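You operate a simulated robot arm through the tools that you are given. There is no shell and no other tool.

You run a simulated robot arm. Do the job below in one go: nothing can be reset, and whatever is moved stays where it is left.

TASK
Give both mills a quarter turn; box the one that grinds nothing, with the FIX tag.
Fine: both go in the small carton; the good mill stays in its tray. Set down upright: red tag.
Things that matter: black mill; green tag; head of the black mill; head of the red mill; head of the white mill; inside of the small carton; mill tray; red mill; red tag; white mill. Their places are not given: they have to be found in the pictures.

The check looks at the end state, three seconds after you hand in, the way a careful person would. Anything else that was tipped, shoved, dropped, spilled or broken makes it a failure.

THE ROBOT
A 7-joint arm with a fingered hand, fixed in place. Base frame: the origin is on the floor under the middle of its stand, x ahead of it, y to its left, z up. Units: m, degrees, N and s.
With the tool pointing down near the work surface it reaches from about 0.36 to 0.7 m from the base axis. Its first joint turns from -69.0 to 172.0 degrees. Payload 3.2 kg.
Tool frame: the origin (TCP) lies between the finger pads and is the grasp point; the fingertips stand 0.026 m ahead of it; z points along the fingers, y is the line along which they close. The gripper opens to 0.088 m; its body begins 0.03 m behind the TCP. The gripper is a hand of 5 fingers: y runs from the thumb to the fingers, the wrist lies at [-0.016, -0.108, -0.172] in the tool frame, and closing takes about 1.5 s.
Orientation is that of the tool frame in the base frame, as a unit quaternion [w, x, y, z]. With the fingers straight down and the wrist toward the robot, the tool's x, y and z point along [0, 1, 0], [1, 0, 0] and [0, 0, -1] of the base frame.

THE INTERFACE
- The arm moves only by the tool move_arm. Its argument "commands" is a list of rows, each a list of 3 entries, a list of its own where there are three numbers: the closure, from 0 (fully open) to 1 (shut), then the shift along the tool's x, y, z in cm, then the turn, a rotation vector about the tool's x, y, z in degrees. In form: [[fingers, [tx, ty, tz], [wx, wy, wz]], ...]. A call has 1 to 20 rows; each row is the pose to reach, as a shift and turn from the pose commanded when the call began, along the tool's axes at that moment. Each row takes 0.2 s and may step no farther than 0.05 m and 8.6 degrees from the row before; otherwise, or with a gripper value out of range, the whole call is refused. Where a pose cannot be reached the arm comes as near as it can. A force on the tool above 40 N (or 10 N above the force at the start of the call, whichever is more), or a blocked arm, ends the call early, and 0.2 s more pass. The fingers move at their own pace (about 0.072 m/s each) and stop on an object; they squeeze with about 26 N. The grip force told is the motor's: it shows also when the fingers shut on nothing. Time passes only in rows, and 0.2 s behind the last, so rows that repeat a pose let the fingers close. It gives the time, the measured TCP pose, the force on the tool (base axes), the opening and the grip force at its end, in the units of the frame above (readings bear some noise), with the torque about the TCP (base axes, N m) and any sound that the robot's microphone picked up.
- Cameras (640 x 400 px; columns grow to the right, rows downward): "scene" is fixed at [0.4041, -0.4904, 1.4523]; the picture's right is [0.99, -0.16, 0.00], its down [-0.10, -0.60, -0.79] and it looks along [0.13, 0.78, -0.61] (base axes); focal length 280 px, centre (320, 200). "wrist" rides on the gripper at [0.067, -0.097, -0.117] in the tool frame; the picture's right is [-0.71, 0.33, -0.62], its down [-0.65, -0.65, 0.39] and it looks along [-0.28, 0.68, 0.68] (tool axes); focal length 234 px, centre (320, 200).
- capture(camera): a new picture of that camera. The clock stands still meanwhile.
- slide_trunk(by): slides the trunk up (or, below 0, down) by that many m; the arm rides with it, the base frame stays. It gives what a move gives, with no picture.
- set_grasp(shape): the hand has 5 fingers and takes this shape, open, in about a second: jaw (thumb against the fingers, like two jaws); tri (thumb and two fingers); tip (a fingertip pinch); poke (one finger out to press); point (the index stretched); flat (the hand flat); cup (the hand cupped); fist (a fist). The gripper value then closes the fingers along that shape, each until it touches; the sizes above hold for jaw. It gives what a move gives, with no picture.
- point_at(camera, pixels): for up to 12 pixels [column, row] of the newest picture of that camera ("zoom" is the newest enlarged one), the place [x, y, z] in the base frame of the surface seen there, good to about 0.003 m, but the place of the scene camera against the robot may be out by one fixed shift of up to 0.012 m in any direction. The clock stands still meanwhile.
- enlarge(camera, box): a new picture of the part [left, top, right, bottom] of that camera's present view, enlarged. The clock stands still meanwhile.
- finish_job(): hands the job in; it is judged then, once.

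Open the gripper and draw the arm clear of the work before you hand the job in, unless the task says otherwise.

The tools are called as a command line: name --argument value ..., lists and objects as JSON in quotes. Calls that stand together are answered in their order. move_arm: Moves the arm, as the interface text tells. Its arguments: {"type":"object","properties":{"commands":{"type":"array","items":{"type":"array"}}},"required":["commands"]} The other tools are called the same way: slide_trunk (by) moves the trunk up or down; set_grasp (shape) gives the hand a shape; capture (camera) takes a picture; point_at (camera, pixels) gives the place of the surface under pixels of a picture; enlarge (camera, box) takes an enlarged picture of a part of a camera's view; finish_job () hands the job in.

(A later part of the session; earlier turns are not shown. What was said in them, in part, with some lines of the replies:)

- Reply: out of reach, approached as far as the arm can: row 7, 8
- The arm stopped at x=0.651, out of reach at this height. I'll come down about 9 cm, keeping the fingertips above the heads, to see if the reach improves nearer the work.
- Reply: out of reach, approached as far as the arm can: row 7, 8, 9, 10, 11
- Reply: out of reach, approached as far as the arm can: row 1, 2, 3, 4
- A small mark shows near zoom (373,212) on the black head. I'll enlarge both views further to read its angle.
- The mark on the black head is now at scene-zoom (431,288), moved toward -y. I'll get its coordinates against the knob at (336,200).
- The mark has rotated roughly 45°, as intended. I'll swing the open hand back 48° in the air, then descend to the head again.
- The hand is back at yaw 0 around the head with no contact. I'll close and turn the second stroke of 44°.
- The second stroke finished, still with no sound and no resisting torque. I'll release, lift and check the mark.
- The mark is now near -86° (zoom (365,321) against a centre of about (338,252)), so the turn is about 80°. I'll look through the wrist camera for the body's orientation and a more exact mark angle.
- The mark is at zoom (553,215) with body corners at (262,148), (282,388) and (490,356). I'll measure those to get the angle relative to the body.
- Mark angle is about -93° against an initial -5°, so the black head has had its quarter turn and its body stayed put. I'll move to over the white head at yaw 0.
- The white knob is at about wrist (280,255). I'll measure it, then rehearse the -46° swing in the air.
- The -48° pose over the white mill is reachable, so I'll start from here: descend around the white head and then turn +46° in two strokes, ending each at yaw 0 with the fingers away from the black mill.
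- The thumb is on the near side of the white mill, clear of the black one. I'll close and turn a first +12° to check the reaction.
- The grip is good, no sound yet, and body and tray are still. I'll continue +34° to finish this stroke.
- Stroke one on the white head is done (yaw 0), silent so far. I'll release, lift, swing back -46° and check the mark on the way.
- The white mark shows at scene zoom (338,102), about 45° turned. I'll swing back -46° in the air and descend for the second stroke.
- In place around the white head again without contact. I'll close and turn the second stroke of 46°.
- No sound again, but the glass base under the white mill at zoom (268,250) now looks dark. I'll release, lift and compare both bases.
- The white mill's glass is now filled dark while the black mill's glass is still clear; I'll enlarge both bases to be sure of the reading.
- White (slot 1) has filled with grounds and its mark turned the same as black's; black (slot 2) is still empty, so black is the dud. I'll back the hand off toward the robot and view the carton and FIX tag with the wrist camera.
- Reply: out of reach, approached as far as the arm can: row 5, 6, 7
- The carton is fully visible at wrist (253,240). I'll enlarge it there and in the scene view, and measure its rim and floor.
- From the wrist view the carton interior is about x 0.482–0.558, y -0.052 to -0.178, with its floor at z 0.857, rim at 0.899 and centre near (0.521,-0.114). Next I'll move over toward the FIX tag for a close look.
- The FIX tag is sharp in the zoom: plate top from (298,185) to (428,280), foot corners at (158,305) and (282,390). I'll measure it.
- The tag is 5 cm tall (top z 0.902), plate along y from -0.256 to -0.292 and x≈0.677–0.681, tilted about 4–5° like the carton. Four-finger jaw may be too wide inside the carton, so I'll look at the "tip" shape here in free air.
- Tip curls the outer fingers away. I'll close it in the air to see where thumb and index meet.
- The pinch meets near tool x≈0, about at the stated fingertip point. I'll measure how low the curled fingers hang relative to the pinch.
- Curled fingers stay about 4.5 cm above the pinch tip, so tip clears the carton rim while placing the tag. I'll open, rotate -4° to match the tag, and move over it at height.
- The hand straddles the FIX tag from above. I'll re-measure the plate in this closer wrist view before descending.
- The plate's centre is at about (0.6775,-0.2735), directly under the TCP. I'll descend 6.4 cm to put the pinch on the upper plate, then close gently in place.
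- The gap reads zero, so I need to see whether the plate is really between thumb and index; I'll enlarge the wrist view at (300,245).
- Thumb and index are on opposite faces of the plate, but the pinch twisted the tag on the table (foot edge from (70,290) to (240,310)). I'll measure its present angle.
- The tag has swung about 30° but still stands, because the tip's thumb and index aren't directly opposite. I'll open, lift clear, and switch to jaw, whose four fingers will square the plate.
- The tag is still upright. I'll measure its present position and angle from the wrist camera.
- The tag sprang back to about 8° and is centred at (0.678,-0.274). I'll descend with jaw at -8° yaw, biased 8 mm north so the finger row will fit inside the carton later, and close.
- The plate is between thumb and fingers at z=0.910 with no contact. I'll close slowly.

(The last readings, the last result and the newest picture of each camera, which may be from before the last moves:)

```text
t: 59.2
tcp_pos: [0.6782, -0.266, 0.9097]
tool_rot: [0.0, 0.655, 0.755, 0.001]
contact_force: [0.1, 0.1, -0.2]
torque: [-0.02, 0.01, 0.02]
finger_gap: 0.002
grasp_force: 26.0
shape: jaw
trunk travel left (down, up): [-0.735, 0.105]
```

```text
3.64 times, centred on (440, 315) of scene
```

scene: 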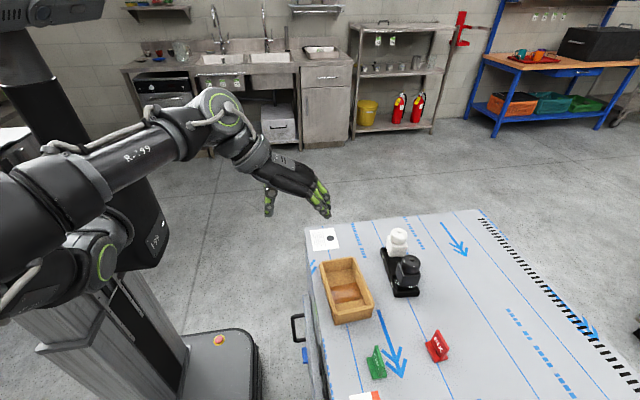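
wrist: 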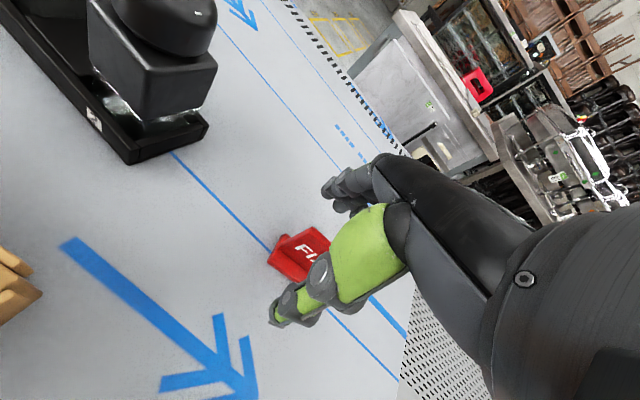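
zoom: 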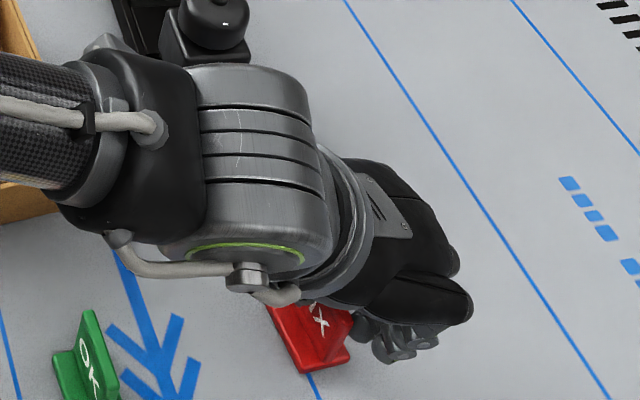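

The tag is now square between thumb (over the "I") and fingers. I'll lift it 3 cm and check that it comes along straight.

move_arm --commands '[[1, [0, 0, -1], [0, 0, 0]], [1, [0, 0, -2], [0, 0, 0]], [1, [0, 0, -3], [0, 0, 0]], [1, [0, 0, -3], [0, 0, 0]]]'

enlarge --camera "wrist" --box '[255, 190, 415, 290]'

enlarge --camera "scene" --box '[390, 260, 490, 370]'

```text
t: 60.2
tcp_pos: [0.6768, -0.2678, 0.9388]
tool_rot: [0.0, 0.655, 0.755, 0.0]
contact_force: [0.0, 0.1, -0.8]
torque: [-0.02, 0.06, 0.01]
finger_gap: 0.002
grasp_force: 26.5
shape: jaw
trunk travel left (down, up): [-0.735, 0.105]
```

```text
4.00 times, centred on (335, 240) of wrist
```

zoom: 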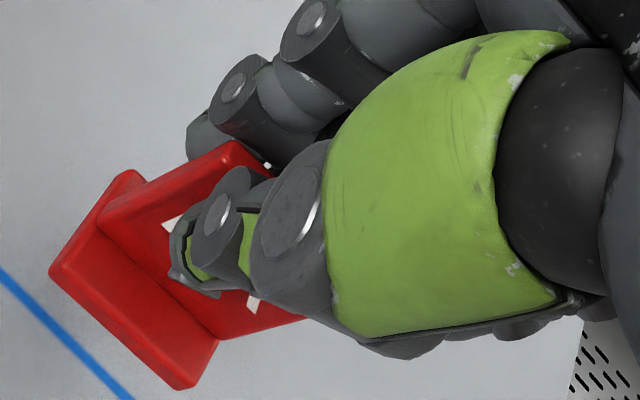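

```text
3.64 times, centred on (440, 315) of scene
```

zoom: 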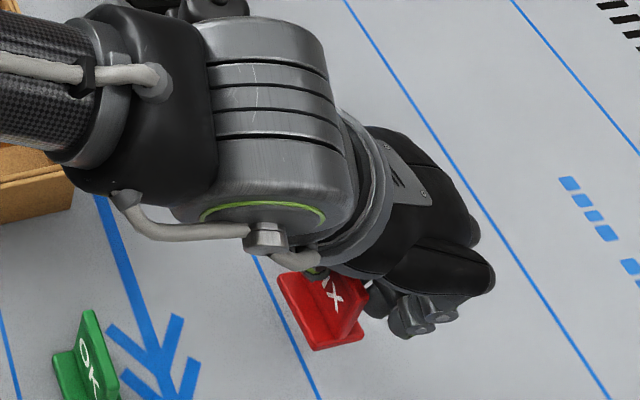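

The tag hangs straight in the grip. I'll measure its foot corners relative to the TCP for a precise placement.

point_at --camera "zoom" --pixels '[[58, 268], [180, 382], [120, 325], [128, 178], [104, 225], [215, 335], [300, 318], [232, 150], [215, 155], [70, 245]]'

```text
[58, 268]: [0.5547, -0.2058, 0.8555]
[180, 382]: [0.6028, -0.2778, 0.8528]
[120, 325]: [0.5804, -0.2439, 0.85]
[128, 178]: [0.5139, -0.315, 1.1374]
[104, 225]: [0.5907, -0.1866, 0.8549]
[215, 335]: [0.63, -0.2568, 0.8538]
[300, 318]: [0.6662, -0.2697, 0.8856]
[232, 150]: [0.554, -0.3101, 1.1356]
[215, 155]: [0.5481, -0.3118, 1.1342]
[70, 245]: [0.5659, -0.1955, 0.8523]
```

That read the scene zoom rather than the wrist one; I'll re-enlarge the wrist view and measure again.

enlarge --camera "wrist" --box '[255, 190, 415, 290]'

point_at --camera "zoom" --pixels '[[58, 268], [180, 382], [120, 325], [128, 178], [104, 225], [213, 335], [300, 318], [232, 150], [215, 155], [70, 245]]'

```text
4.00 times, centred on (335, 240) of wrist
```

zoom: 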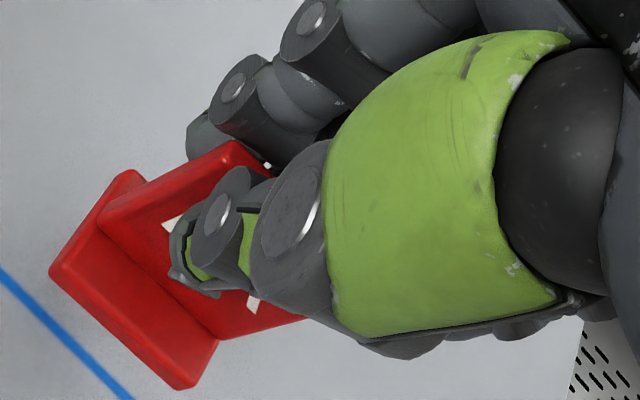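

```text
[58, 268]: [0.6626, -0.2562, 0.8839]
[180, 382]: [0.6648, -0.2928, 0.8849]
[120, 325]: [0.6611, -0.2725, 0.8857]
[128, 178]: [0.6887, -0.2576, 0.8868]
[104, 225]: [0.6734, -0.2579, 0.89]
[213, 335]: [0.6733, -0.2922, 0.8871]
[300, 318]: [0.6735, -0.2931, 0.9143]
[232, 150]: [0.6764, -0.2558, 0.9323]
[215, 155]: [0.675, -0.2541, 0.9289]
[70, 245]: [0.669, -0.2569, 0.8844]
```

Tag centre sits about 7.5 mm south of the TCP and its foot 5.8 cm below it. I'll carry it up to z≈1.0, west past the mills, then north to above the carton's southern half, target TCP (0.525,-0.13).

move_arm --commands '[[1, [0, 0, -3], [0, 0, 0]], [1, [0, 0, -6.1], [0, 0, 0]], [1, [0.6, -4, -6.1], [0, 0, 0]], [1, [1.1, -8, -6.1], [0, 0, 0]], [1, [1.7, -12, -6.1], [0, 0, 0]], [1, [2.1, -15, -6.1], [0, 0, 0]], [1, [6.1, -14.5, -6.1], [0, 0, 0]], [1, [10.1, -14, -6.1], [0, 0, 0]], [1, [13, -13.5, -6.1], [0, 0, 0]], [1, [15.6, -13.15, -6.1], [0, 0, 0]], [1, [15.6, -13.15, -6.1], [0, 0, 0]]]'

capture --camera "wrist"

capture --camera "scene"

```text
t: 62.6
tcp_pos: [0.5251, -0.1311, 1.001]
tool_rot: [0.0, 0.656, 0.755, 0.0]
contact_force: [-0.1, 0.5, 0.6]
torque: [0.02, -0.01, -0.05]
finger_gap: 0.0021
grasp_force: 25.9
shape: jaw
trunk travel left (down, up): [-0.735, 0.105]
```

```text
taken
```

wrist: 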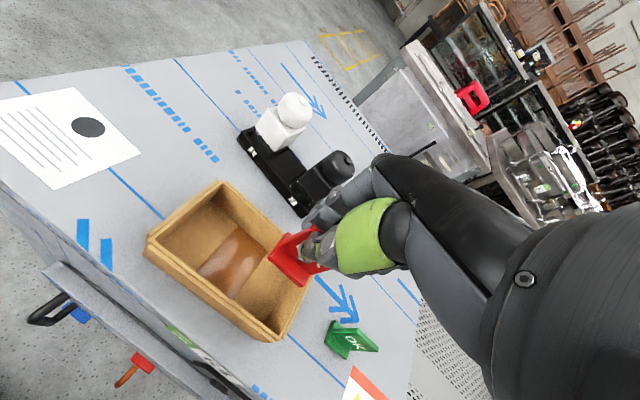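

```text
taken
```

scene: 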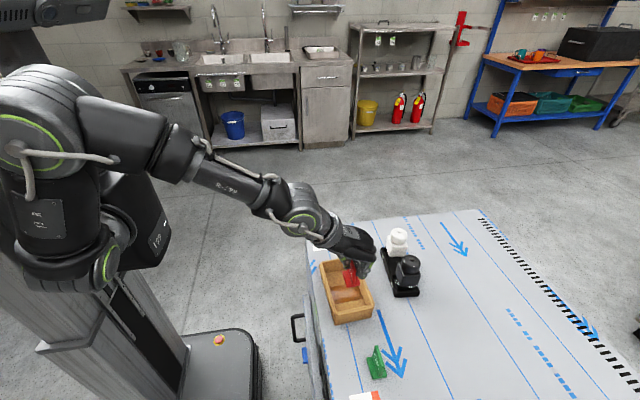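

The arm is over the carton at (0.525,-0.131,1.001). I'll measure the carton's inner edges once more from this closer wrist view.

enlarge --camera "wrist" --box '[135, 170, 335, 350]'

```text
2.22 times, centred on (235, 260) of wrist
```

zoom: 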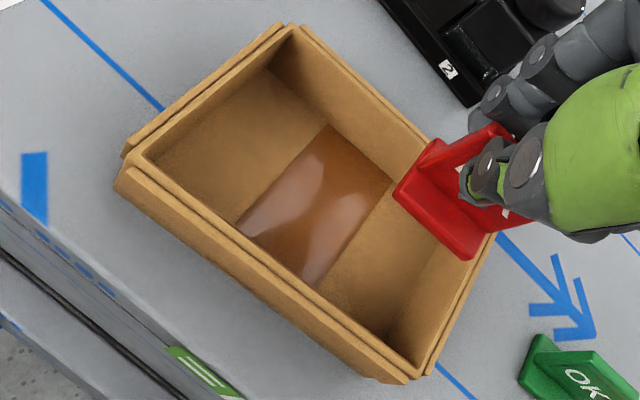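

point_at --camera "zoom" --pixels '[[270, 70], [295, 35], [145, 160], [155, 172], [235, 222], [390, 335], [412, 362], [422, 345], [318, 288], [355, 335], [300, 275], [480, 262]]'

point_at --camera "zoom" --pixels '[[400, 195], [470, 255], [435, 225], [435, 145], [385, 180], [350, 130], [375, 160], [170, 180], [385, 345], [270, 110], [340, 310], [420, 250]]'

```text
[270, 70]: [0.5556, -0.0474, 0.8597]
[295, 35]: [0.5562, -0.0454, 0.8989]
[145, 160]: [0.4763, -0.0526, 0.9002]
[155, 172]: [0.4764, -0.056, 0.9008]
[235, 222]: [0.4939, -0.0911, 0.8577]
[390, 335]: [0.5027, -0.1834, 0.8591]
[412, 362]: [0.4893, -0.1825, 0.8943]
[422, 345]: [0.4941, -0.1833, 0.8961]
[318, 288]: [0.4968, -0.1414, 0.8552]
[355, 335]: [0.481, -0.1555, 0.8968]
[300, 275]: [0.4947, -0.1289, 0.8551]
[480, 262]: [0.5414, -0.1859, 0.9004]
```

```text
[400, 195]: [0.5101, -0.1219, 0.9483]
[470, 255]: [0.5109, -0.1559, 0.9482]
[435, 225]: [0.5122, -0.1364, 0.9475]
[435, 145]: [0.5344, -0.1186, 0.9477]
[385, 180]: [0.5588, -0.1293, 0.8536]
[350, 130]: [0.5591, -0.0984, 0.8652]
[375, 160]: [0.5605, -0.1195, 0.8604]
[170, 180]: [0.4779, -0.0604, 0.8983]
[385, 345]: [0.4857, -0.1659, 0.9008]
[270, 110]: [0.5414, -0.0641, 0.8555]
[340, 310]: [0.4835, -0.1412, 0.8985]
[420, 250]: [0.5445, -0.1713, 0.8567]
```

The tag (foot x 0.510–0.536, y -0.121 to -0.157) is well inside the carton's opening of x 0.486–0.560. I'll lower it to just above the floor, slowly at the end.

move_arm --commands '[[1, [0, 0, 3], [0, 0, 0]], [1, [0, 0, 5], [0, 0, 0]], [1, [0, 0, 6.5], [0, 0, 0]], [1, [0, 0, 7.5], [0, 0, 0]], [1, [0, 0, 8.1], [0, 0, 0]], [1, [0, 0, 8.1], [0, 0, 0]]]'

enlarge --camera "scene" --box '[310, 215, 400, 330]'

capture --camera "wrist"

```text
t: 64.0
tcp_pos: [0.5251, -0.1324, 0.9181]
tool_rot: [0.001, 0.655, 0.756, 0.0]
contact_force: [-0.1, 0.1, -0.5]
torque: [0.04, -0.02, 0.0]
finger_gap: 0.0021
grasp_force: 26.1
shape: jaw
trunk travel left (down, up): [-0.735, 0.105]
```

```text
3.48 times, centred on (355, 272) of scene
```

zoom: 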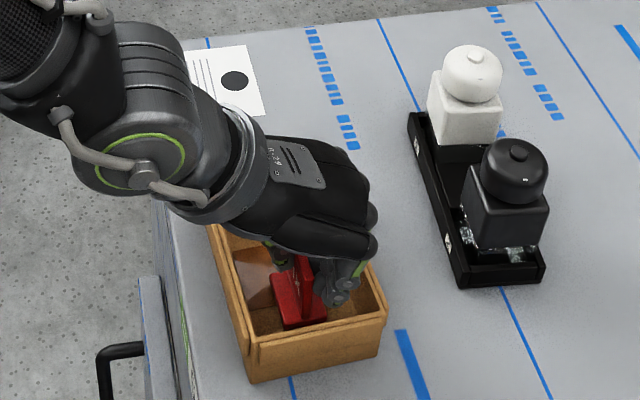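

```text
taken
```

wrist: 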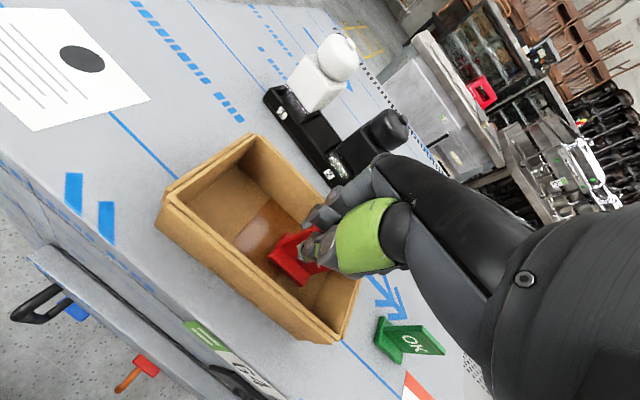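

It's at z≈0.918 with no contact, and the fingers are clear of the east wall. I'll lower the last few millimetres in small steps.

move_arm --commands '[[1, [0, 0, 0.2], [0, 0, 0]], [1, [0, 0, 0.35], [0, 0, 0]], [1, [0, 0, 0.45], [0, 0, 0]], [1, [0, 0, 0.45], [0, 0, 0]]]'

enlarge --camera "scene" --box '[325, 260, 385, 325]'

```text
t: 65.0
tcp_pos: [0.5239, -0.1312, 0.9146]
tool_rot: [0.001, 0.655, 0.755, 0.001]
contact_force: [1.5, -0.9, 3.7]
torque: [-0.04, -0.02, 0.01]
finger_gap: 0.0023
grasp_force: 25.3
shape: jaw
trunk travel left (down, up): [-0.735, 0.105]
```

```text
6.15 times, centred on (355, 292) of scene
```

zoom: 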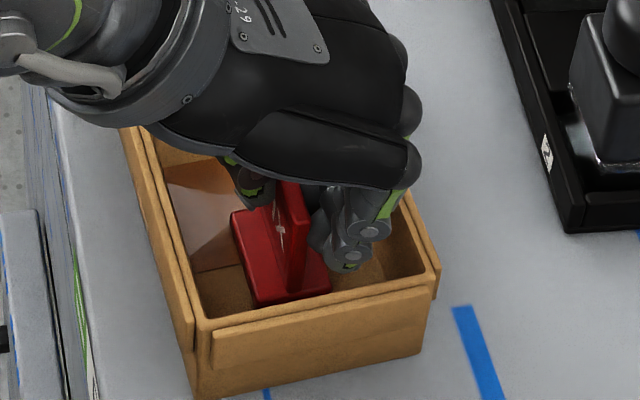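

The foot has touched the floor (3.7 N up). I'll open only partway so the fingers don't push the carton walls, and check.

move_arm --commands '[[0.93, [0, 0, 0], [0, 0, 0]], [0.88, [0, 0, 0], [0, 0, 0]], [0.84, [0, 0, 0], [0, 0, 0]], [0.8, [0, 0, 0], [0, 0, 0]], [0.8, [0, 0, 0], [0, 0, 0]]]'

enlarge --camera "scene" --box '[325, 260, 385, 325]'

enlarge --camera "wrist" --box '[235, 180, 395, 300]'

```text
t: 66.2
tcp_pos: [0.5247, -0.1321, 0.9154]
tool_rot: [0.0, 0.656, 0.755, 0.0]
contact_force: [0.4, -0.5, -0.1]
torque: [-0.01, -0.02, 0.0]
finger_gap: 0.0173
grasp_force: 0.1
shape: jaw
trunk travel left (down, up): [-0.735, 0.105]
```

```text
6.15 times, centred on (355, 292) of scene
```

zoom: 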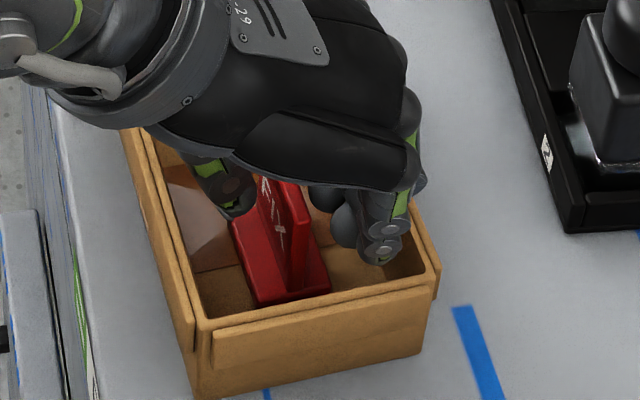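

```text
3.33 times, centred on (315, 240) of wrist
```

zoom: 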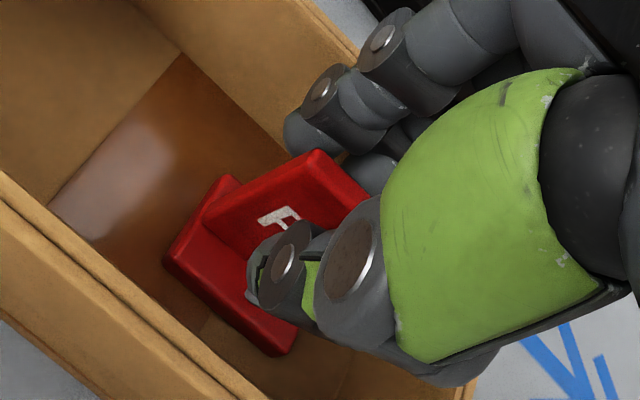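

The tag stands free in the carton. I'll lift the hand straight up with the same partial opening.

move_arm --commands '[[0.8, [0, 0, -1], [0, 0, 0]], [0.8, [0, 0, -2.5], [0, 0, 0]], [0.8, [0, 0, -5], [0, 0, 0]], [0.8, [0, 0, -9], [0, 0, 0]], [0.4, [0, 0, -11], [0, 0, 0]], [0, [0, 0, -11], [0, 0, 0]]]'

enlarge --camera "scene" --box '[310, 215, 430, 330]'

capture --camera "wrist"

```text
t: 67.6
tcp_pos: [0.5251, -0.1283, 1.0243]
tool_rot: [0.0, 0.656, 0.755, 0.001]
contact_force: [-0.1, 0.3, 0.1]
torque: [0.02, 0.02, -0.02]
finger_gap: 0.0879
grasp_force: 0.1
shape: jaw
trunk travel left (down, up): [-0.735, 0.105]
```

```text
3.48 times, centred on (370, 272) of scene
```

zoom: 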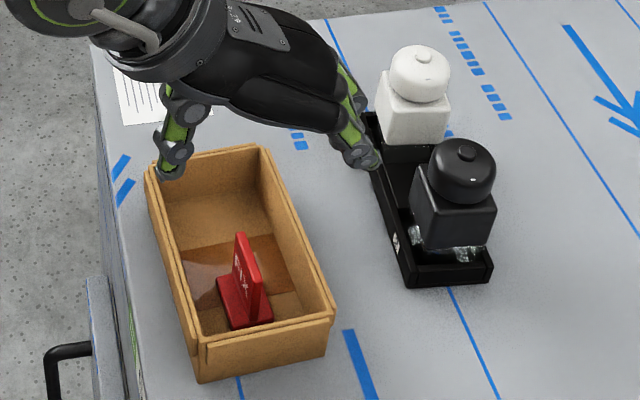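

```text
taken
```

wrist: 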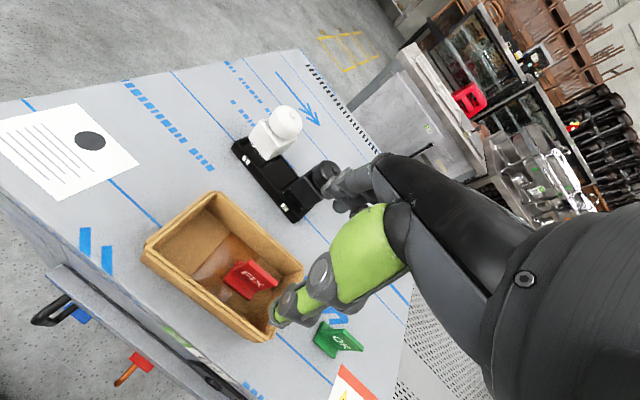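

The red tag stands upright in the carton's south half. Now back to the black mill: over its head at yaw 0, staying at z≈1.02.

move_arm --commands '[[0, [-0.1, 3.7, 0], [0, 0, 2]], [0, [-0.3, 7.4, 0], [0, 0, 4]], [0, [-0.5, 11.1, 0], [0, 0, 6]], [0, [-0.65, 14.7, 0], [0, 0, 8]], [0, [-0.65, 14.7, 0], [0, 0, 8]], [0, [-0.65, 14.7, 0], [0, 0, 8]]]'

capture --camera "wrist"

enlarge --camera "wrist" --box '[220, 215, 316, 280]'

```text
t: 69.0
tcp_pos: [0.6714, -0.1177, 1.0239]
tool_rot: [0.0, 0.707, 0.707, 0.0]
contact_force: [-0.1, 0.4, 0.2]
torque: [0.02, 0.07, 0.0]
finger_gap: 0.0878
grasp_force: 0.2
shape: jaw
trunk travel left (down, up): [-0.735, 0.105]
```

```text
taken
```

wrist: 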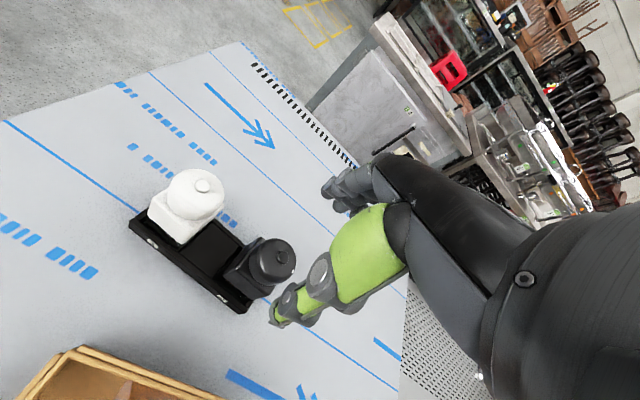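

```text
6.15 times, centred on (268, 248) of wrist
```

zoom: 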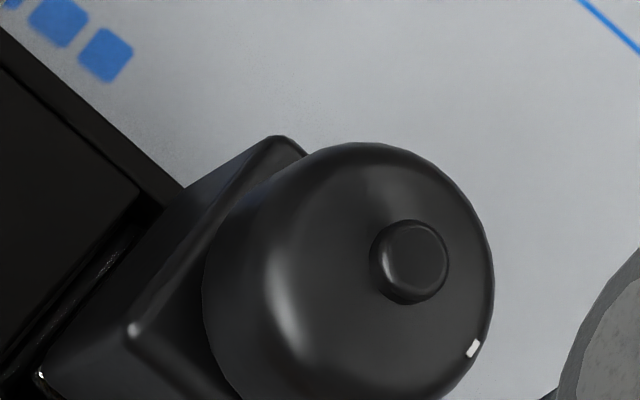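

The black head's mark is visible at zoom (473,348). I'll measure it and the knob once more for the turn angle.

point_at --camera "zoom" --pixels '[[473, 346], [412, 258], [470, 349], [285, 145], [135, 330], [350, 148], [210, 300], [490, 270]]'

```text
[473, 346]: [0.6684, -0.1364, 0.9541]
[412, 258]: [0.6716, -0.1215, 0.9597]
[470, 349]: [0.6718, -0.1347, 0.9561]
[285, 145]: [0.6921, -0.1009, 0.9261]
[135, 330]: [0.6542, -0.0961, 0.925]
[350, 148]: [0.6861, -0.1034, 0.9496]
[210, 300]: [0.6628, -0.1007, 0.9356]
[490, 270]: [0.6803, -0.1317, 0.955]
```

Mark at about -92° against a body angle of about -5°: a turn of about 87°. I'll descend, grip the head, nudge it +3° and then lift slightly.

move_arm --commands '[[0, [0, 0, 3], [0, 0, 0]], [0, [0, 0, 6], [0, 0, 0]], [0, [0, 0, 7], [0, 0, 0]], [0, [0, 0, 7], [0, 0, 0]], [0.3, [0, 0, 7], [0, 0, 0]], [0.6, [0, 0, 7], [0, 0, 0]], [1, [0, 0, 7], [0, 0, 0]], [1, [0, 0, 7], [0, 0, 0]], [1, [0, 0, 7], [0, 0, 0]], [1, [0, 0, 7], [0, 0, 0]], [1, [0, 0, 7], [0, 0, 1.5]], [1, [0, 0, 7], [0, 0, 3]], [1, [0, 0, 7], [0, 0, 3]]]'

enlarge --camera "scene" --box '[360, 200, 460, 310]'

```text
t: 71.8
tcp_pos: [0.6718, -0.1187, 0.9529]
tool_rot: [0.001, 0.725, 0.689, 0.001]
contact_force: [-1.7, 0.3, -0.2]
torque: [0.0, 0.21, -0.01]
finger_gap: 0.0353
grasp_force: 26.1
shape: jaw
trunk travel left (down, up): [-0.735, 0.105]
```

```text
3.64 times, centred on (410, 255) of scene
```

zoom: 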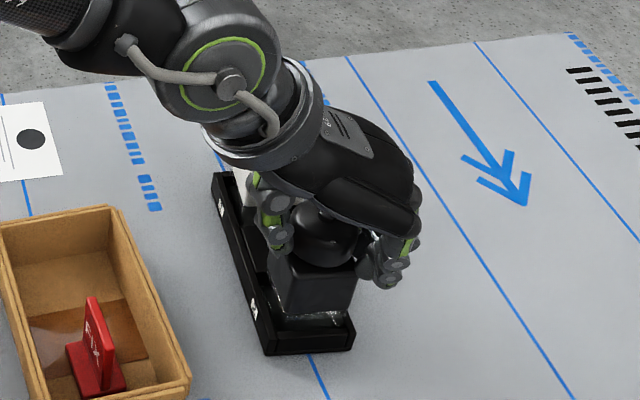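

The head is gripped at 26 N and the tag still stands in the carton. I'll lift the mill 3 cm and check that it comes out of the tray cleanly.

move_arm --commands '[[1, [0, 0, -0.5], [0, 0, 0]], [1, [0, 0, -1], [0, 0, 0]], [1, [0, 0, -2], [0, 0, 0]], [1, [0, 0, -3], [0, 0, 0]], [1, [0, 0, -3], [0, 0, 0]]]'

enlarge --camera "scene" --box '[360, 200, 460, 310]'

capture --camera "wrist"

```text
t: 73.0
tcp_pos: [0.6723, -0.1164, 0.9831]
tool_rot: [0.001, 0.725, 0.689, 0.0]
contact_force: [0.0, 0.3, -3.0]
torque: [-0.03, 0.05, 0.0]
finger_gap: 0.0353
grasp_force: 25.3
shape: jaw
trunk travel left (down, up): [-0.735, 0.105]
```

```text
3.64 times, centred on (410, 255) of scene
```

zoom: 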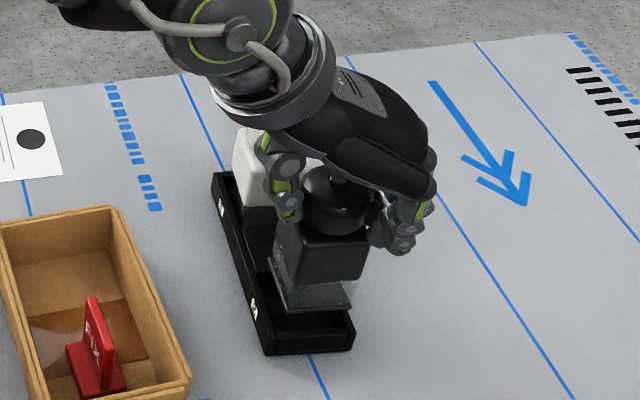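

```text
taken
```

wrist: 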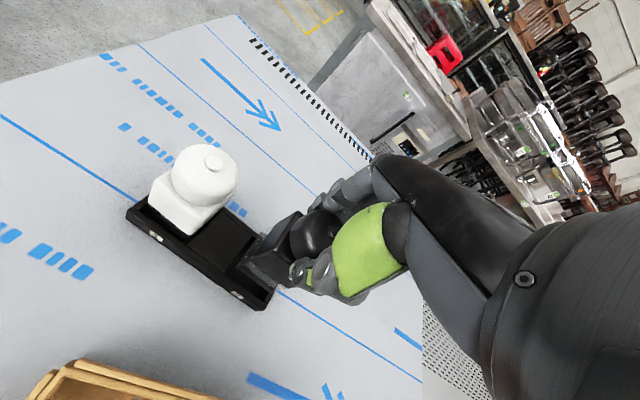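

The mill came out cleanly (about 0.3 kg) with the tray undisturbed. I'll raise it to z≈1.03 and carry it over the carton's north half, target (0.521,-0.085).

move_arm --commands '[[1, [0, 0, -3], [0, 0, 0]], [1, [0, 0, -4.6], [0, 0, 0]], [1, [-0.2, -3.5, -4.6], [0, 0, 0]], [1, [-0.4, -7, -4.6], [0, 0, 0]], [1, [-0.5, -10.5, -4.6], [0, 0, 0]], [1, [0, -14, -4.6], [0, 0, 0]], [1, [1.5, -15.25, -4.6], [0, 0, 0]], [1, [2.46, -15.25, -4.6], [0, 0, 0]], [1, [2.46, -15.25, -4.6], [0, 0, 0]], [1, [2.46, -15.25, -4.6], [0, 0, 0]]]'

capture --camera "scene"

enlarge --camera "scene" --box '[310, 215, 430, 330]'

enlarge --camera "wrist" --box '[135, 150, 375, 350]'

```text
t: 75.2
tcp_pos: [0.5207, -0.085, 1.0282]
tool_rot: [0.0, 0.725, 0.689, 0.0]
contact_force: [0.3, 0.2, -1.9]
torque: [-0.01, 0.0, 0.02]
finger_gap: 0.0351
grasp_force: 26.1
shape: jaw
trunk travel left (down, up): [-0.735, 0.105]
```

```text
taken
```

scene: 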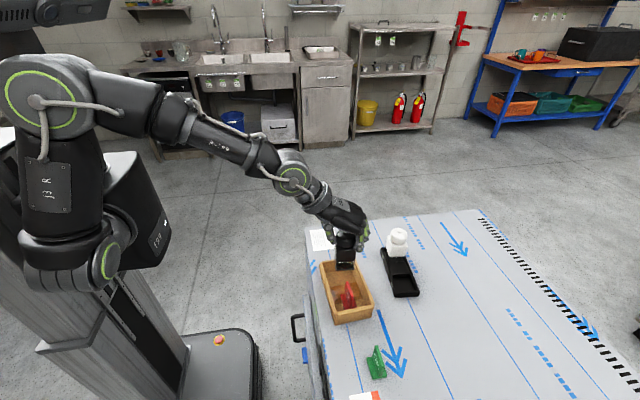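

```text
3.48 times, centred on (370, 272) of scene
```

zoom: 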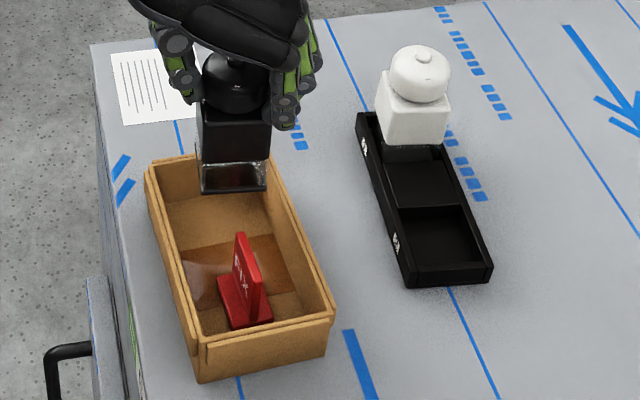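

```text
2.00 times, centred on (255, 250) of wrist
```

zoom: 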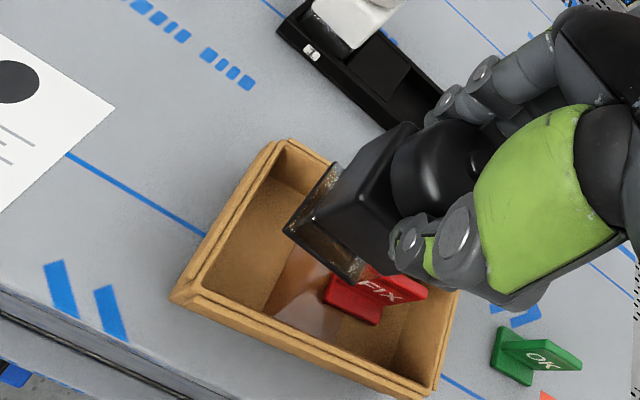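

The mill hangs upright over the north half and the tag is clear to the south. I'll measure the glass base's corners and the tag's north edge.

point_at --camera "zoom" --pixels '[[290, 228], [355, 276], [325, 252], [300, 200], [326, 298], [375, 320], [340, 275], [335, 280], [338, 170], [262, 165], [225, 255], [195, 285]]'

enlarge --camera "scene" --box '[325, 225, 385, 325]'

point_at --camera "zoom" --pixels '[[236, 190], [330, 186], [280, 192], [262, 305], [300, 290], [300, 240]]'

```text
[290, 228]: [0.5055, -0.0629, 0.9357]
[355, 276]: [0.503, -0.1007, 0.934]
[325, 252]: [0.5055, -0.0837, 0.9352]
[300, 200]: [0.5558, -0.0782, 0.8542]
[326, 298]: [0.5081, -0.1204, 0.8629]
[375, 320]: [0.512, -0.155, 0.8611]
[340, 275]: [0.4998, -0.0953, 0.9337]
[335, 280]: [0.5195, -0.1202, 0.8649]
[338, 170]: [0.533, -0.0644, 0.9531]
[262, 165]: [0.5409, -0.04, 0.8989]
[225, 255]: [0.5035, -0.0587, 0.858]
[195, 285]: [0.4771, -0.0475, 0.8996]
```

```text
4.00 times, centred on (355, 275) of scene
```

zoom: 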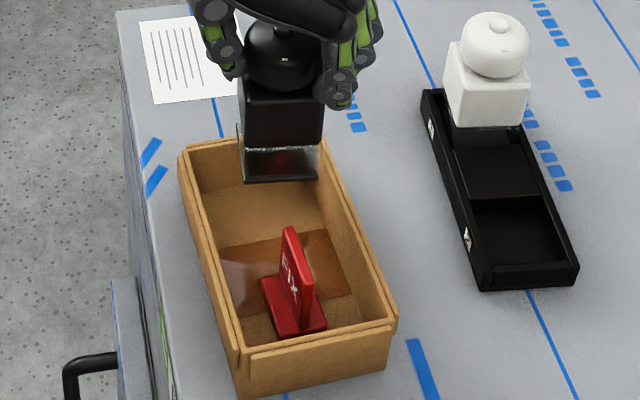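

```text
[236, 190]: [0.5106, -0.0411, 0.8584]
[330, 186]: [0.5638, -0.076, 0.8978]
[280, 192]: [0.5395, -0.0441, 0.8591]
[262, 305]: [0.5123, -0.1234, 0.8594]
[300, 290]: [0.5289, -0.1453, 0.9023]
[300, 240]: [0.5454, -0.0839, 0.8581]
```

The base footprint (x 0.504–0.543, y -0.063 to -0.101, bottom z 0.9345) has over 1 cm clearance to the walls and the tag. I'll lower it most of the way.

move_arm --commands '[[1, [0, 0, 2.5], [0, 0, 0]], [1, [0, 0, 4.5], [0, 0, 0]], [1, [0, 0, 6], [0, 0, 0]], [1, [0, 0, 7], [0, 0, 0]], [1, [0, 0, 7.3], [0, 0, 0]], [1, [0, 0, 7.3], [0, 0, 0]]]'

enlarge --camera "scene" --box '[325, 225, 385, 325]'

enlarge --camera "wrist" --box '[135, 150, 375, 350]'

```text
t: 76.6
tcp_pos: [0.5197, -0.0834, 0.9568]
tool_rot: [-0.001, 0.725, 0.689, 0.0]
contact_force: [0.5, -0.3, -2.5]
torque: [0.0, 0.01, 0.02]
finger_gap: 0.0352
grasp_force: 25.9
shape: jaw
trunk travel left (down, up): [-0.735, 0.105]
```

```text
4.00 times, centred on (355, 275) of scene
```

zoom: 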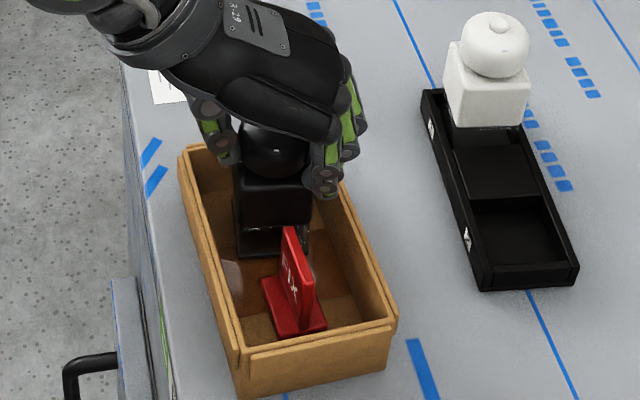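

```text
2.00 times, centred on (255, 250) of wrist
```

zoom: 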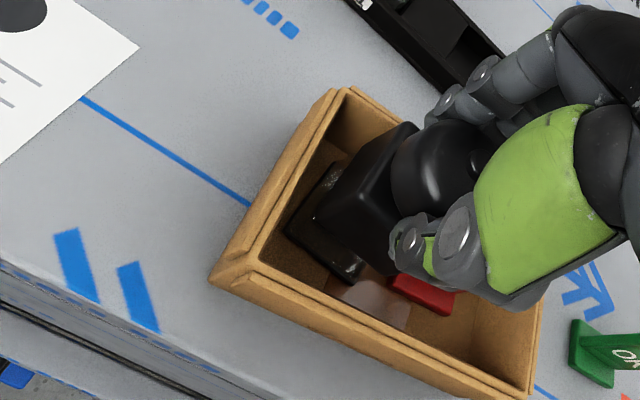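

Still hanging freely inside the carton at z≈0.956. I'll lower the last 5–6 mm in small steps and watch the force.

move_arm --commands '[[1, [0, 0, 0.2], [0, 0, 0]], [1, [0, 0, 0.35], [0, 0, 0]], [1, [0, 0, 0.45], [0, 0, 0]], [1, [0, 0, 0.45], [0, 0, 0]]]'

```text
t: 77.6
tcp_pos: [0.5207, -0.0832, 0.9542]
tool_rot: [0.001, 0.725, 0.689, 0.002]
contact_force: [0.4, 1.6, 4.1]
torque: [0.0, 0.01, 0.0]
finger_gap: 0.0353
grasp_force: 26.2
shape: jaw
trunk travel left (down, up): [-0.735, 0.105]
```

The mill is resting on the carton floor (4 N upward). I'll open the hand gently and check before lifting.

move_arm --commands '[[0.8, [0, 0, 0], [0, 0, 0]], [0.55, [0, 0, 0], [0, 0, 0]], [0.4, [0, 0, 0], [0, 0, 0]], [0.2, [0, 0, 0], [0, 0, 0]], [0.1, [0, 0, 0], [0, 0, 0]], [0.1, [0, 0, 0], [0, 0, 0]]]'

enlarge --camera "scene" --box '[325, 225, 385, 325]'

enlarge --camera "wrist" --box '[135, 150, 375, 350]'

```text
t: 79.0
tcp_pos: [0.5209, -0.0837, 0.9529]
tool_rot: [0.0, 0.725, 0.689, 0.0]
contact_force: [-0.9, -0.5, 0.4]
torque: [0.0, 0.04, 0.0]
finger_gap: 0.0787
grasp_force: 0.1
shape: jaw
trunk travel left (down, up): [-0.735, 0.105]
```

```text
4.00 times, centred on (355, 275) of scene
```

zoom: 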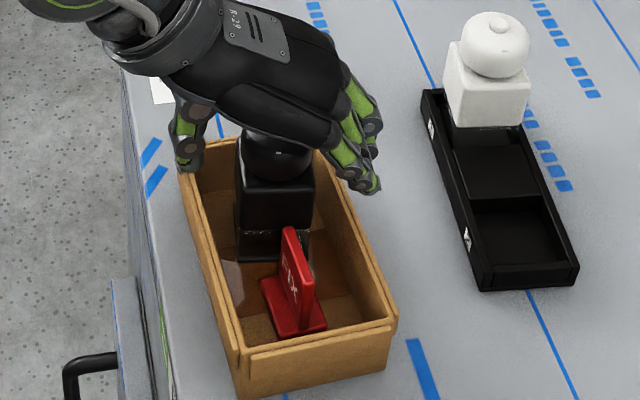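

```text
2.00 times, centred on (255, 250) of wrist
```

zoom: 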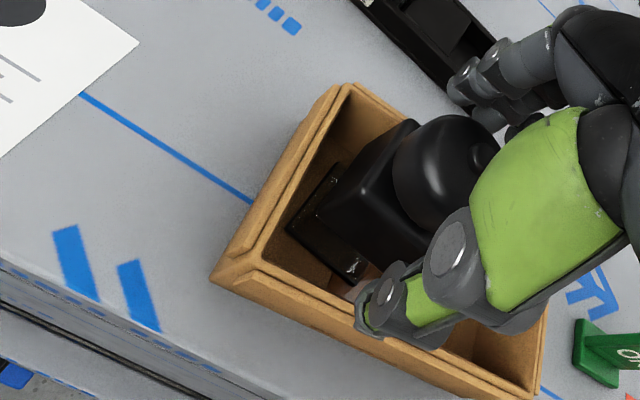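

The mill stands by itself in the carton with the hand open around it and no contact force. I'll lift straight up, then look at everything.

move_arm --commands '[[0.1, [0, 0, -1.5], [0, 0, 0]], [0.1, [0, 0, -4], [0, 0, 0]], [0.1, [0, 0, -7], [0, 0, 0]], [0, [0, 0, -9], [0, 0, 0]], [0, [0, 0, -9], [0, 0, 0]]]'

capture --camera "scene"

enlarge --camera "scene" --box '[310, 215, 430, 330]'

capture --camera "wrist"

```text
t: 80.2
tcp_pos: [0.5226, -0.0849, 1.0422]
tool_rot: [0.0, 0.725, 0.689, -0.001]
contact_force: [0.5, 0.3, -0.4]
torque: [0.0, -0.01, -0.01]
finger_gap: 0.0877
grasp_force: 0.0
shape: jaw
trunk travel left (down, up): [-0.735, 0.105]
```

```text
taken
```

scene: 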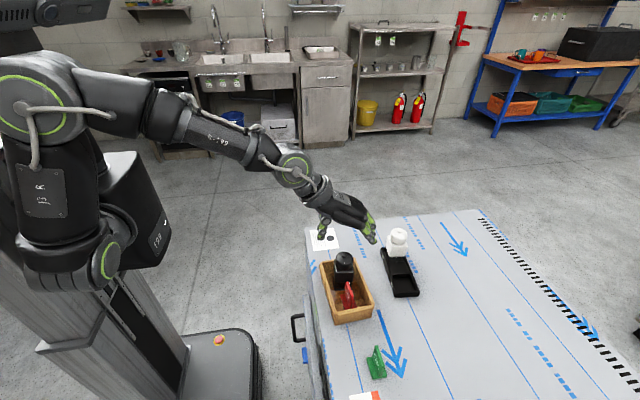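

```text
3.48 times, centred on (370, 272) of scene
```

zoom: 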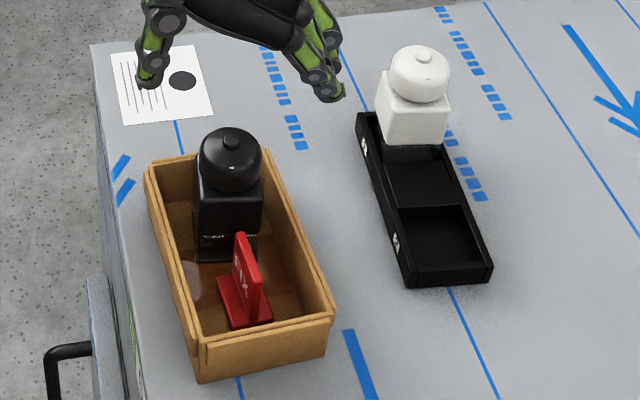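

```text
taken
```

wrist: 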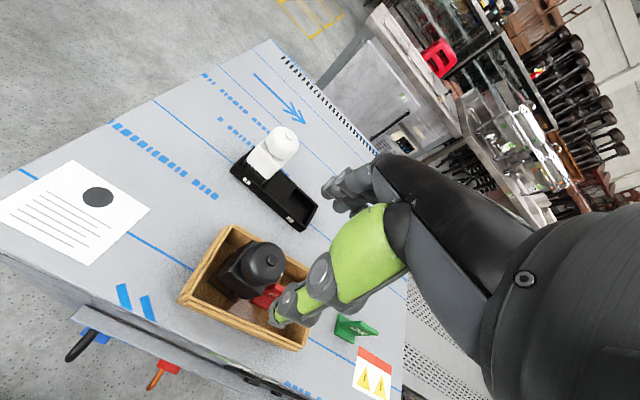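

Final layout: the black mill and FIX tag stand upright in the carton, the white mill is in its tray, and the OK tag is untouched. I'll raise the arm and draw it back clear of the work.

move_arm --commands '[[0, [0, 0, -4], [0, 0, 0]], [0, [0, 0, -8], [0, 0, 0]], [0, [0, -2, -11], [0, 0, 0]], [0, [-2, -5, -13], [0, 0, 0]], [0, [-5, -8, -14], [0, 0, 0]], [0, [-8, -11, -15], [0, 0, 0]], [0, [-11, -13, -16], [0, 0, 0]], [0, [-11, -13, -16], [0, 0, 0]]]'

capture --camera "scene"

enlarge --camera "scene" --box '[310, 215, 460, 390]'

enlarge --camera "scene" --box '[320, 245, 380, 325]'

```text
t: 82.0
tcp_pos: [0.3854, -0.1864, 1.2034]
tool_rot: [0.0, 0.724, 0.69, 0.0]
contact_force: [-0.2, -0.8, -0.3]
torque: [-0.04, 0.01, -0.03]
finger_gap: 0.0879
grasp_force: 0.1
shape: jaw
trunk travel left (down, up): [-0.735, 0.105]
```

```text
taken
```

scene: 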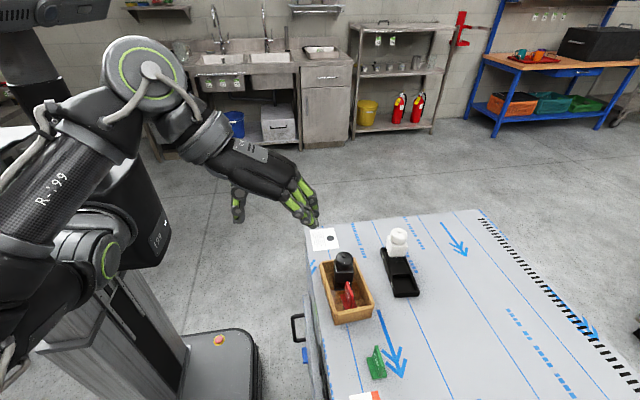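

```text
2.29 times, centred on (385, 302) of scene
```

zoom: 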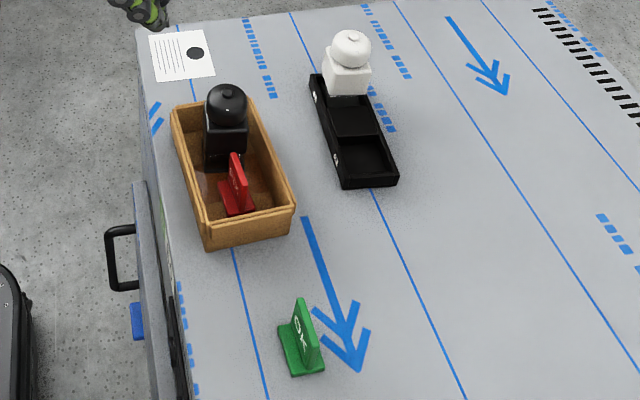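

```text
5.00 times, centred on (350, 285) of scene
```

zoom: 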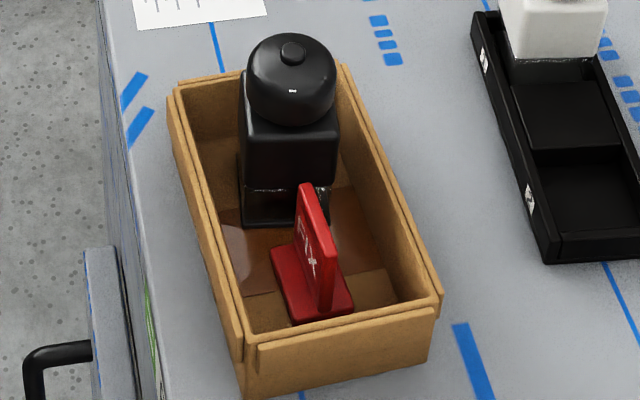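

The arm is clear. Before handing in I want to double-check the black mill's glass base at about scene (341,287), which looks dark here.

enlarge --camera "scene" --box '[328, 270, 360, 294]'

enlarge --camera "scene" --box '[384, 240, 416, 264]'

capture --camera "wrist"

enlarge --camera "wrist" --box '[170, 150, 330, 270]'

```text
16.00 times, centred on (344, 282) of scene
```

zoom: 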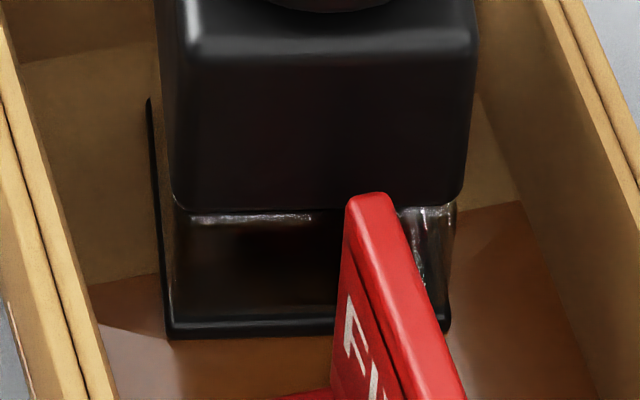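

```text
16.00 times, centred on (400, 252) of scene
```

zoom: 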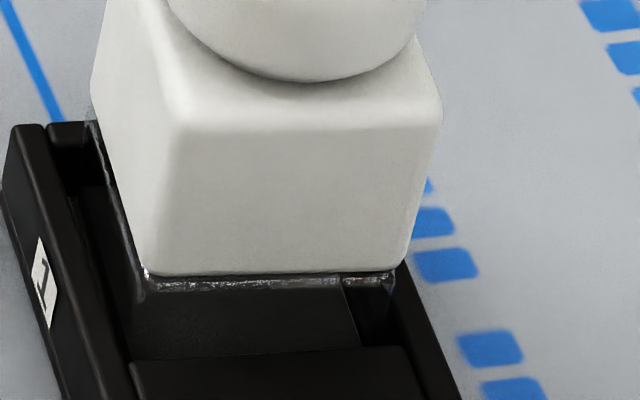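

```text
taken
```

wrist: 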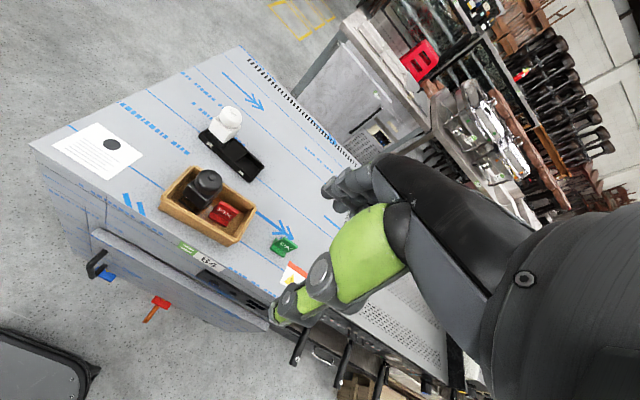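

```text
3.33 times, centred on (250, 210) of wrist
```

zoom: 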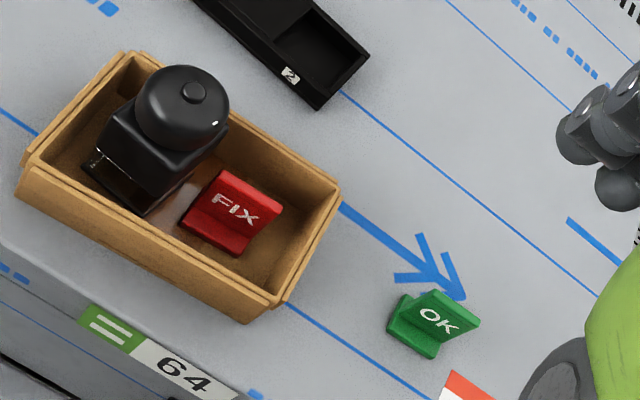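

The black mill's glass shows the carton floor through it, so it is empty. I'll also enlarge the white mill's base from the wrist camera at about (222,133).

enlarge --camera "wrist" --box '[198, 98, 270, 184]'

enlarge --camera "wrist" --box '[205, 122, 245, 148]'

```text
4.65 times, centred on (234, 141) of wrist
```

zoom: 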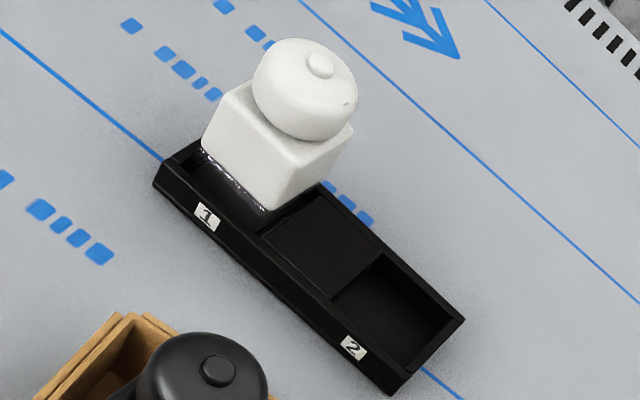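

```text
15.38 times, centred on (225, 135) of wrist
```

zoom: 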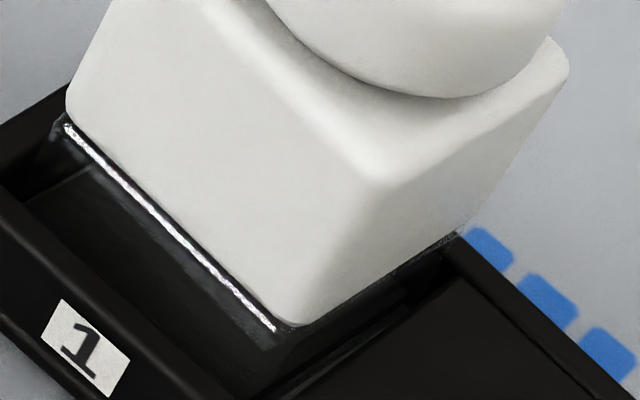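

White's glass looks filled dark, where it was pale and see-through before the turn. For certainty I'll bring the wrist camera in closer from above (z≥1.05, clear of everything) for a better look at that glass.

move_arm --commands '[[0, [2.5, 2.2, 1.5], [0, 0, 0]], [0, [5, 4.4, 3.5], [0, 0, 0]], [0, [7.5, 6.6, 5.5], [0, 0, 0]], [0, [10, 8.8, 7.5], [0, 0, 0]], [0, [12.5, 11, 10], [0, 0, 0]], [0, [15, 13.2, 12.5], [0, 0, 0]], [0, [17.7, 15.3, 15], [0, 0, 0]], [0, [17.7, 15.3, 15], [0, 0, 0]]]'

capture --camera "wrist"

```text
t: 83.8
tcp_pos: [0.5463, -0.0188, 1.0532]
tool_rot: [0.001, 0.725, 0.689, 0.001]
contact_force: [0.1, 0.1, 0.6]
torque: [0.02, -0.03, -0.02]
finger_gap: 0.0879
grasp_force: 0.0
shape: jaw
trunk travel left (down, up): [-0.735, 0.105]
```

```text
taken
```

wrist: 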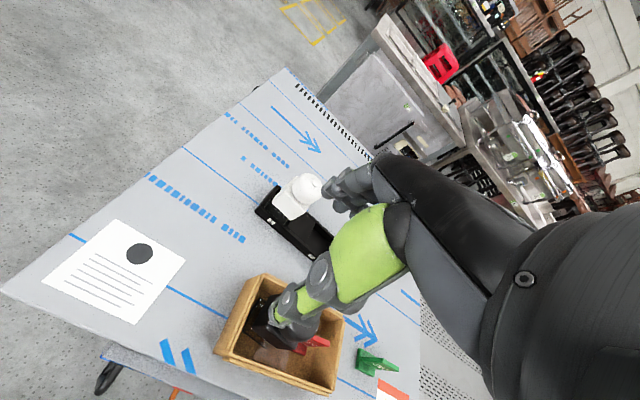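

enlarge --camera "wrist" --box '[255, 165, 335, 225]'

enlarge --camera "wrist" --box '[240, 285, 290, 330]'

```text
6.67 times, centred on (295, 195) of wrist
```

zoom: 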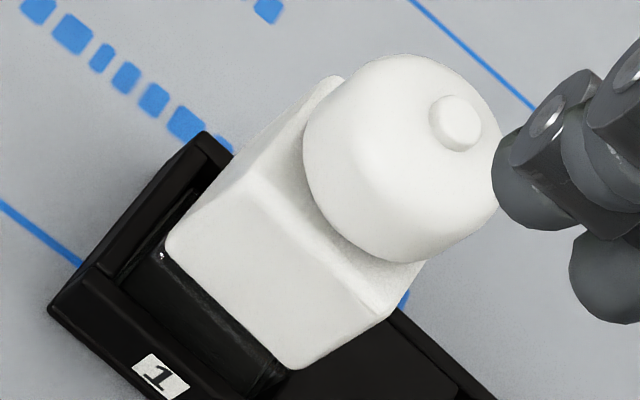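

```text
8.89 times, centred on (265, 308) of wrist
```

zoom: 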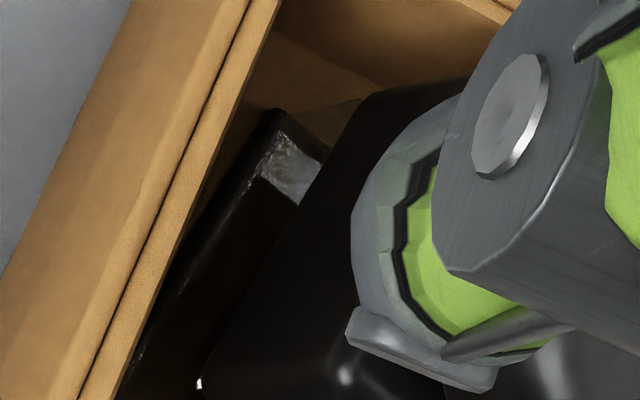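

White's glass is a uniform dark fill (grounds) while black's still refracts light as empty glass, so the right mill is boxed. I'll retrace the path back to the clear position.

move_arm --commands '[[0, [-1, -1, -3.5], [0, 0, 0]], [0, [-3.5, -3, -6.5], [0, 0, 0]], [0, [-6.5, -5.5, -8.5], [0, 0, 0]], [0, [-9.5, -8, -10.5], [0, 0, 0]], [0, [-12.5, -10.5, -12.5], [0, 0, 0]], [0, [-15, -13, -14], [0, 0, 0]], [0, [-17.7, -15.3, -15], [0, 0, 0]], [0, [-17.7, -15.3, -15], [0, 0, 0]]]'

capture --camera "scene"

enlarge --camera "scene" --box '[310, 215, 460, 390]'

```text
t: 85.6
tcp_pos: [0.3852, -0.183, 1.2021]
tool_rot: [0.0, 0.725, 0.689, 0.0]
contact_force: [-0.3, 0.1, -0.6]
torque: [0.0, 0.06, 0.0]
finger_gap: 0.0882
grasp_force: 0.0
shape: jaw
trunk travel left (down, up): [-0.735, 0.105]
```

```text
taken
```

scene: 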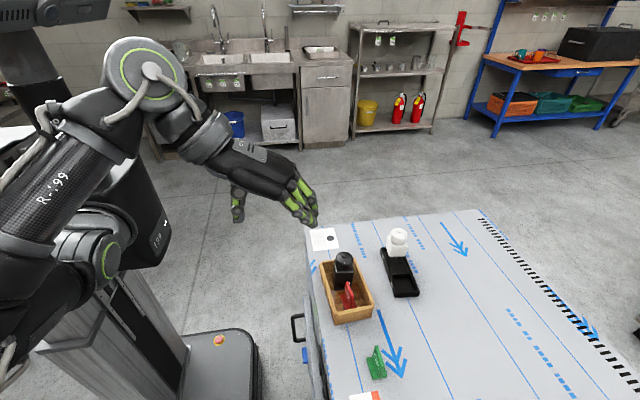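

```text
2.29 times, centred on (385, 302) of scene
```

zoom: 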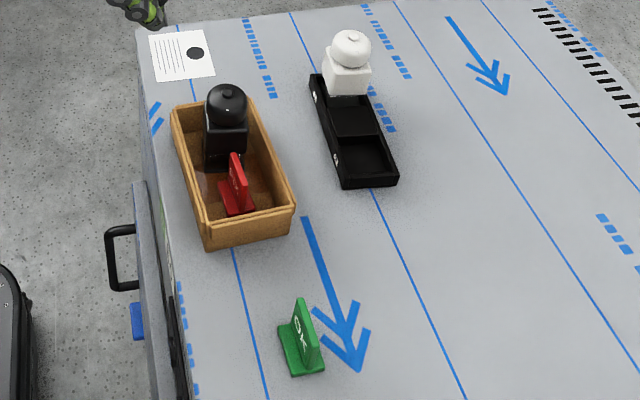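

The end state holds: the black mill (zoom (226,130)) and the upright FIX tag (237,190) are in the carton, the white mill is in its tray at (348,65), and the green tag is untouched at (300,340). The hand is open and clear, so I'm handing in.

finish_job

```text
The job is handed in.
```

I turned both mills about a quarter turn and boxed the black one with the FIX tag, then handed the job in. I haven't seen the check's result.

- **Black mill:** it ground nothing; its glass base was still clear after the turn. It now stands upright in the north half of the small carton.
- **FIX tag (red):** it stands upright in the carton next to the black mill. It twisted a little on the table during my first grip, but it never fell and I placed it with a second grip.
- **White mill:** its glass base filled with dark grounds after the turn, so it is the good one. It stayed in its tray.
- **Turn angles:** the mark on the black head showed about 87°, and I added about 3° more just before lifting it. The white head showed about the same angle in the scene view, though I measured it less closely.
- **Everything else:** the green OK tag was not touched. The tray and carton showed no visible shift. I saw no red mill anywhere.

The microphone picked up no sound from either mill, so I judged them only by the glass. The hand is open and the arm is clear of the work.
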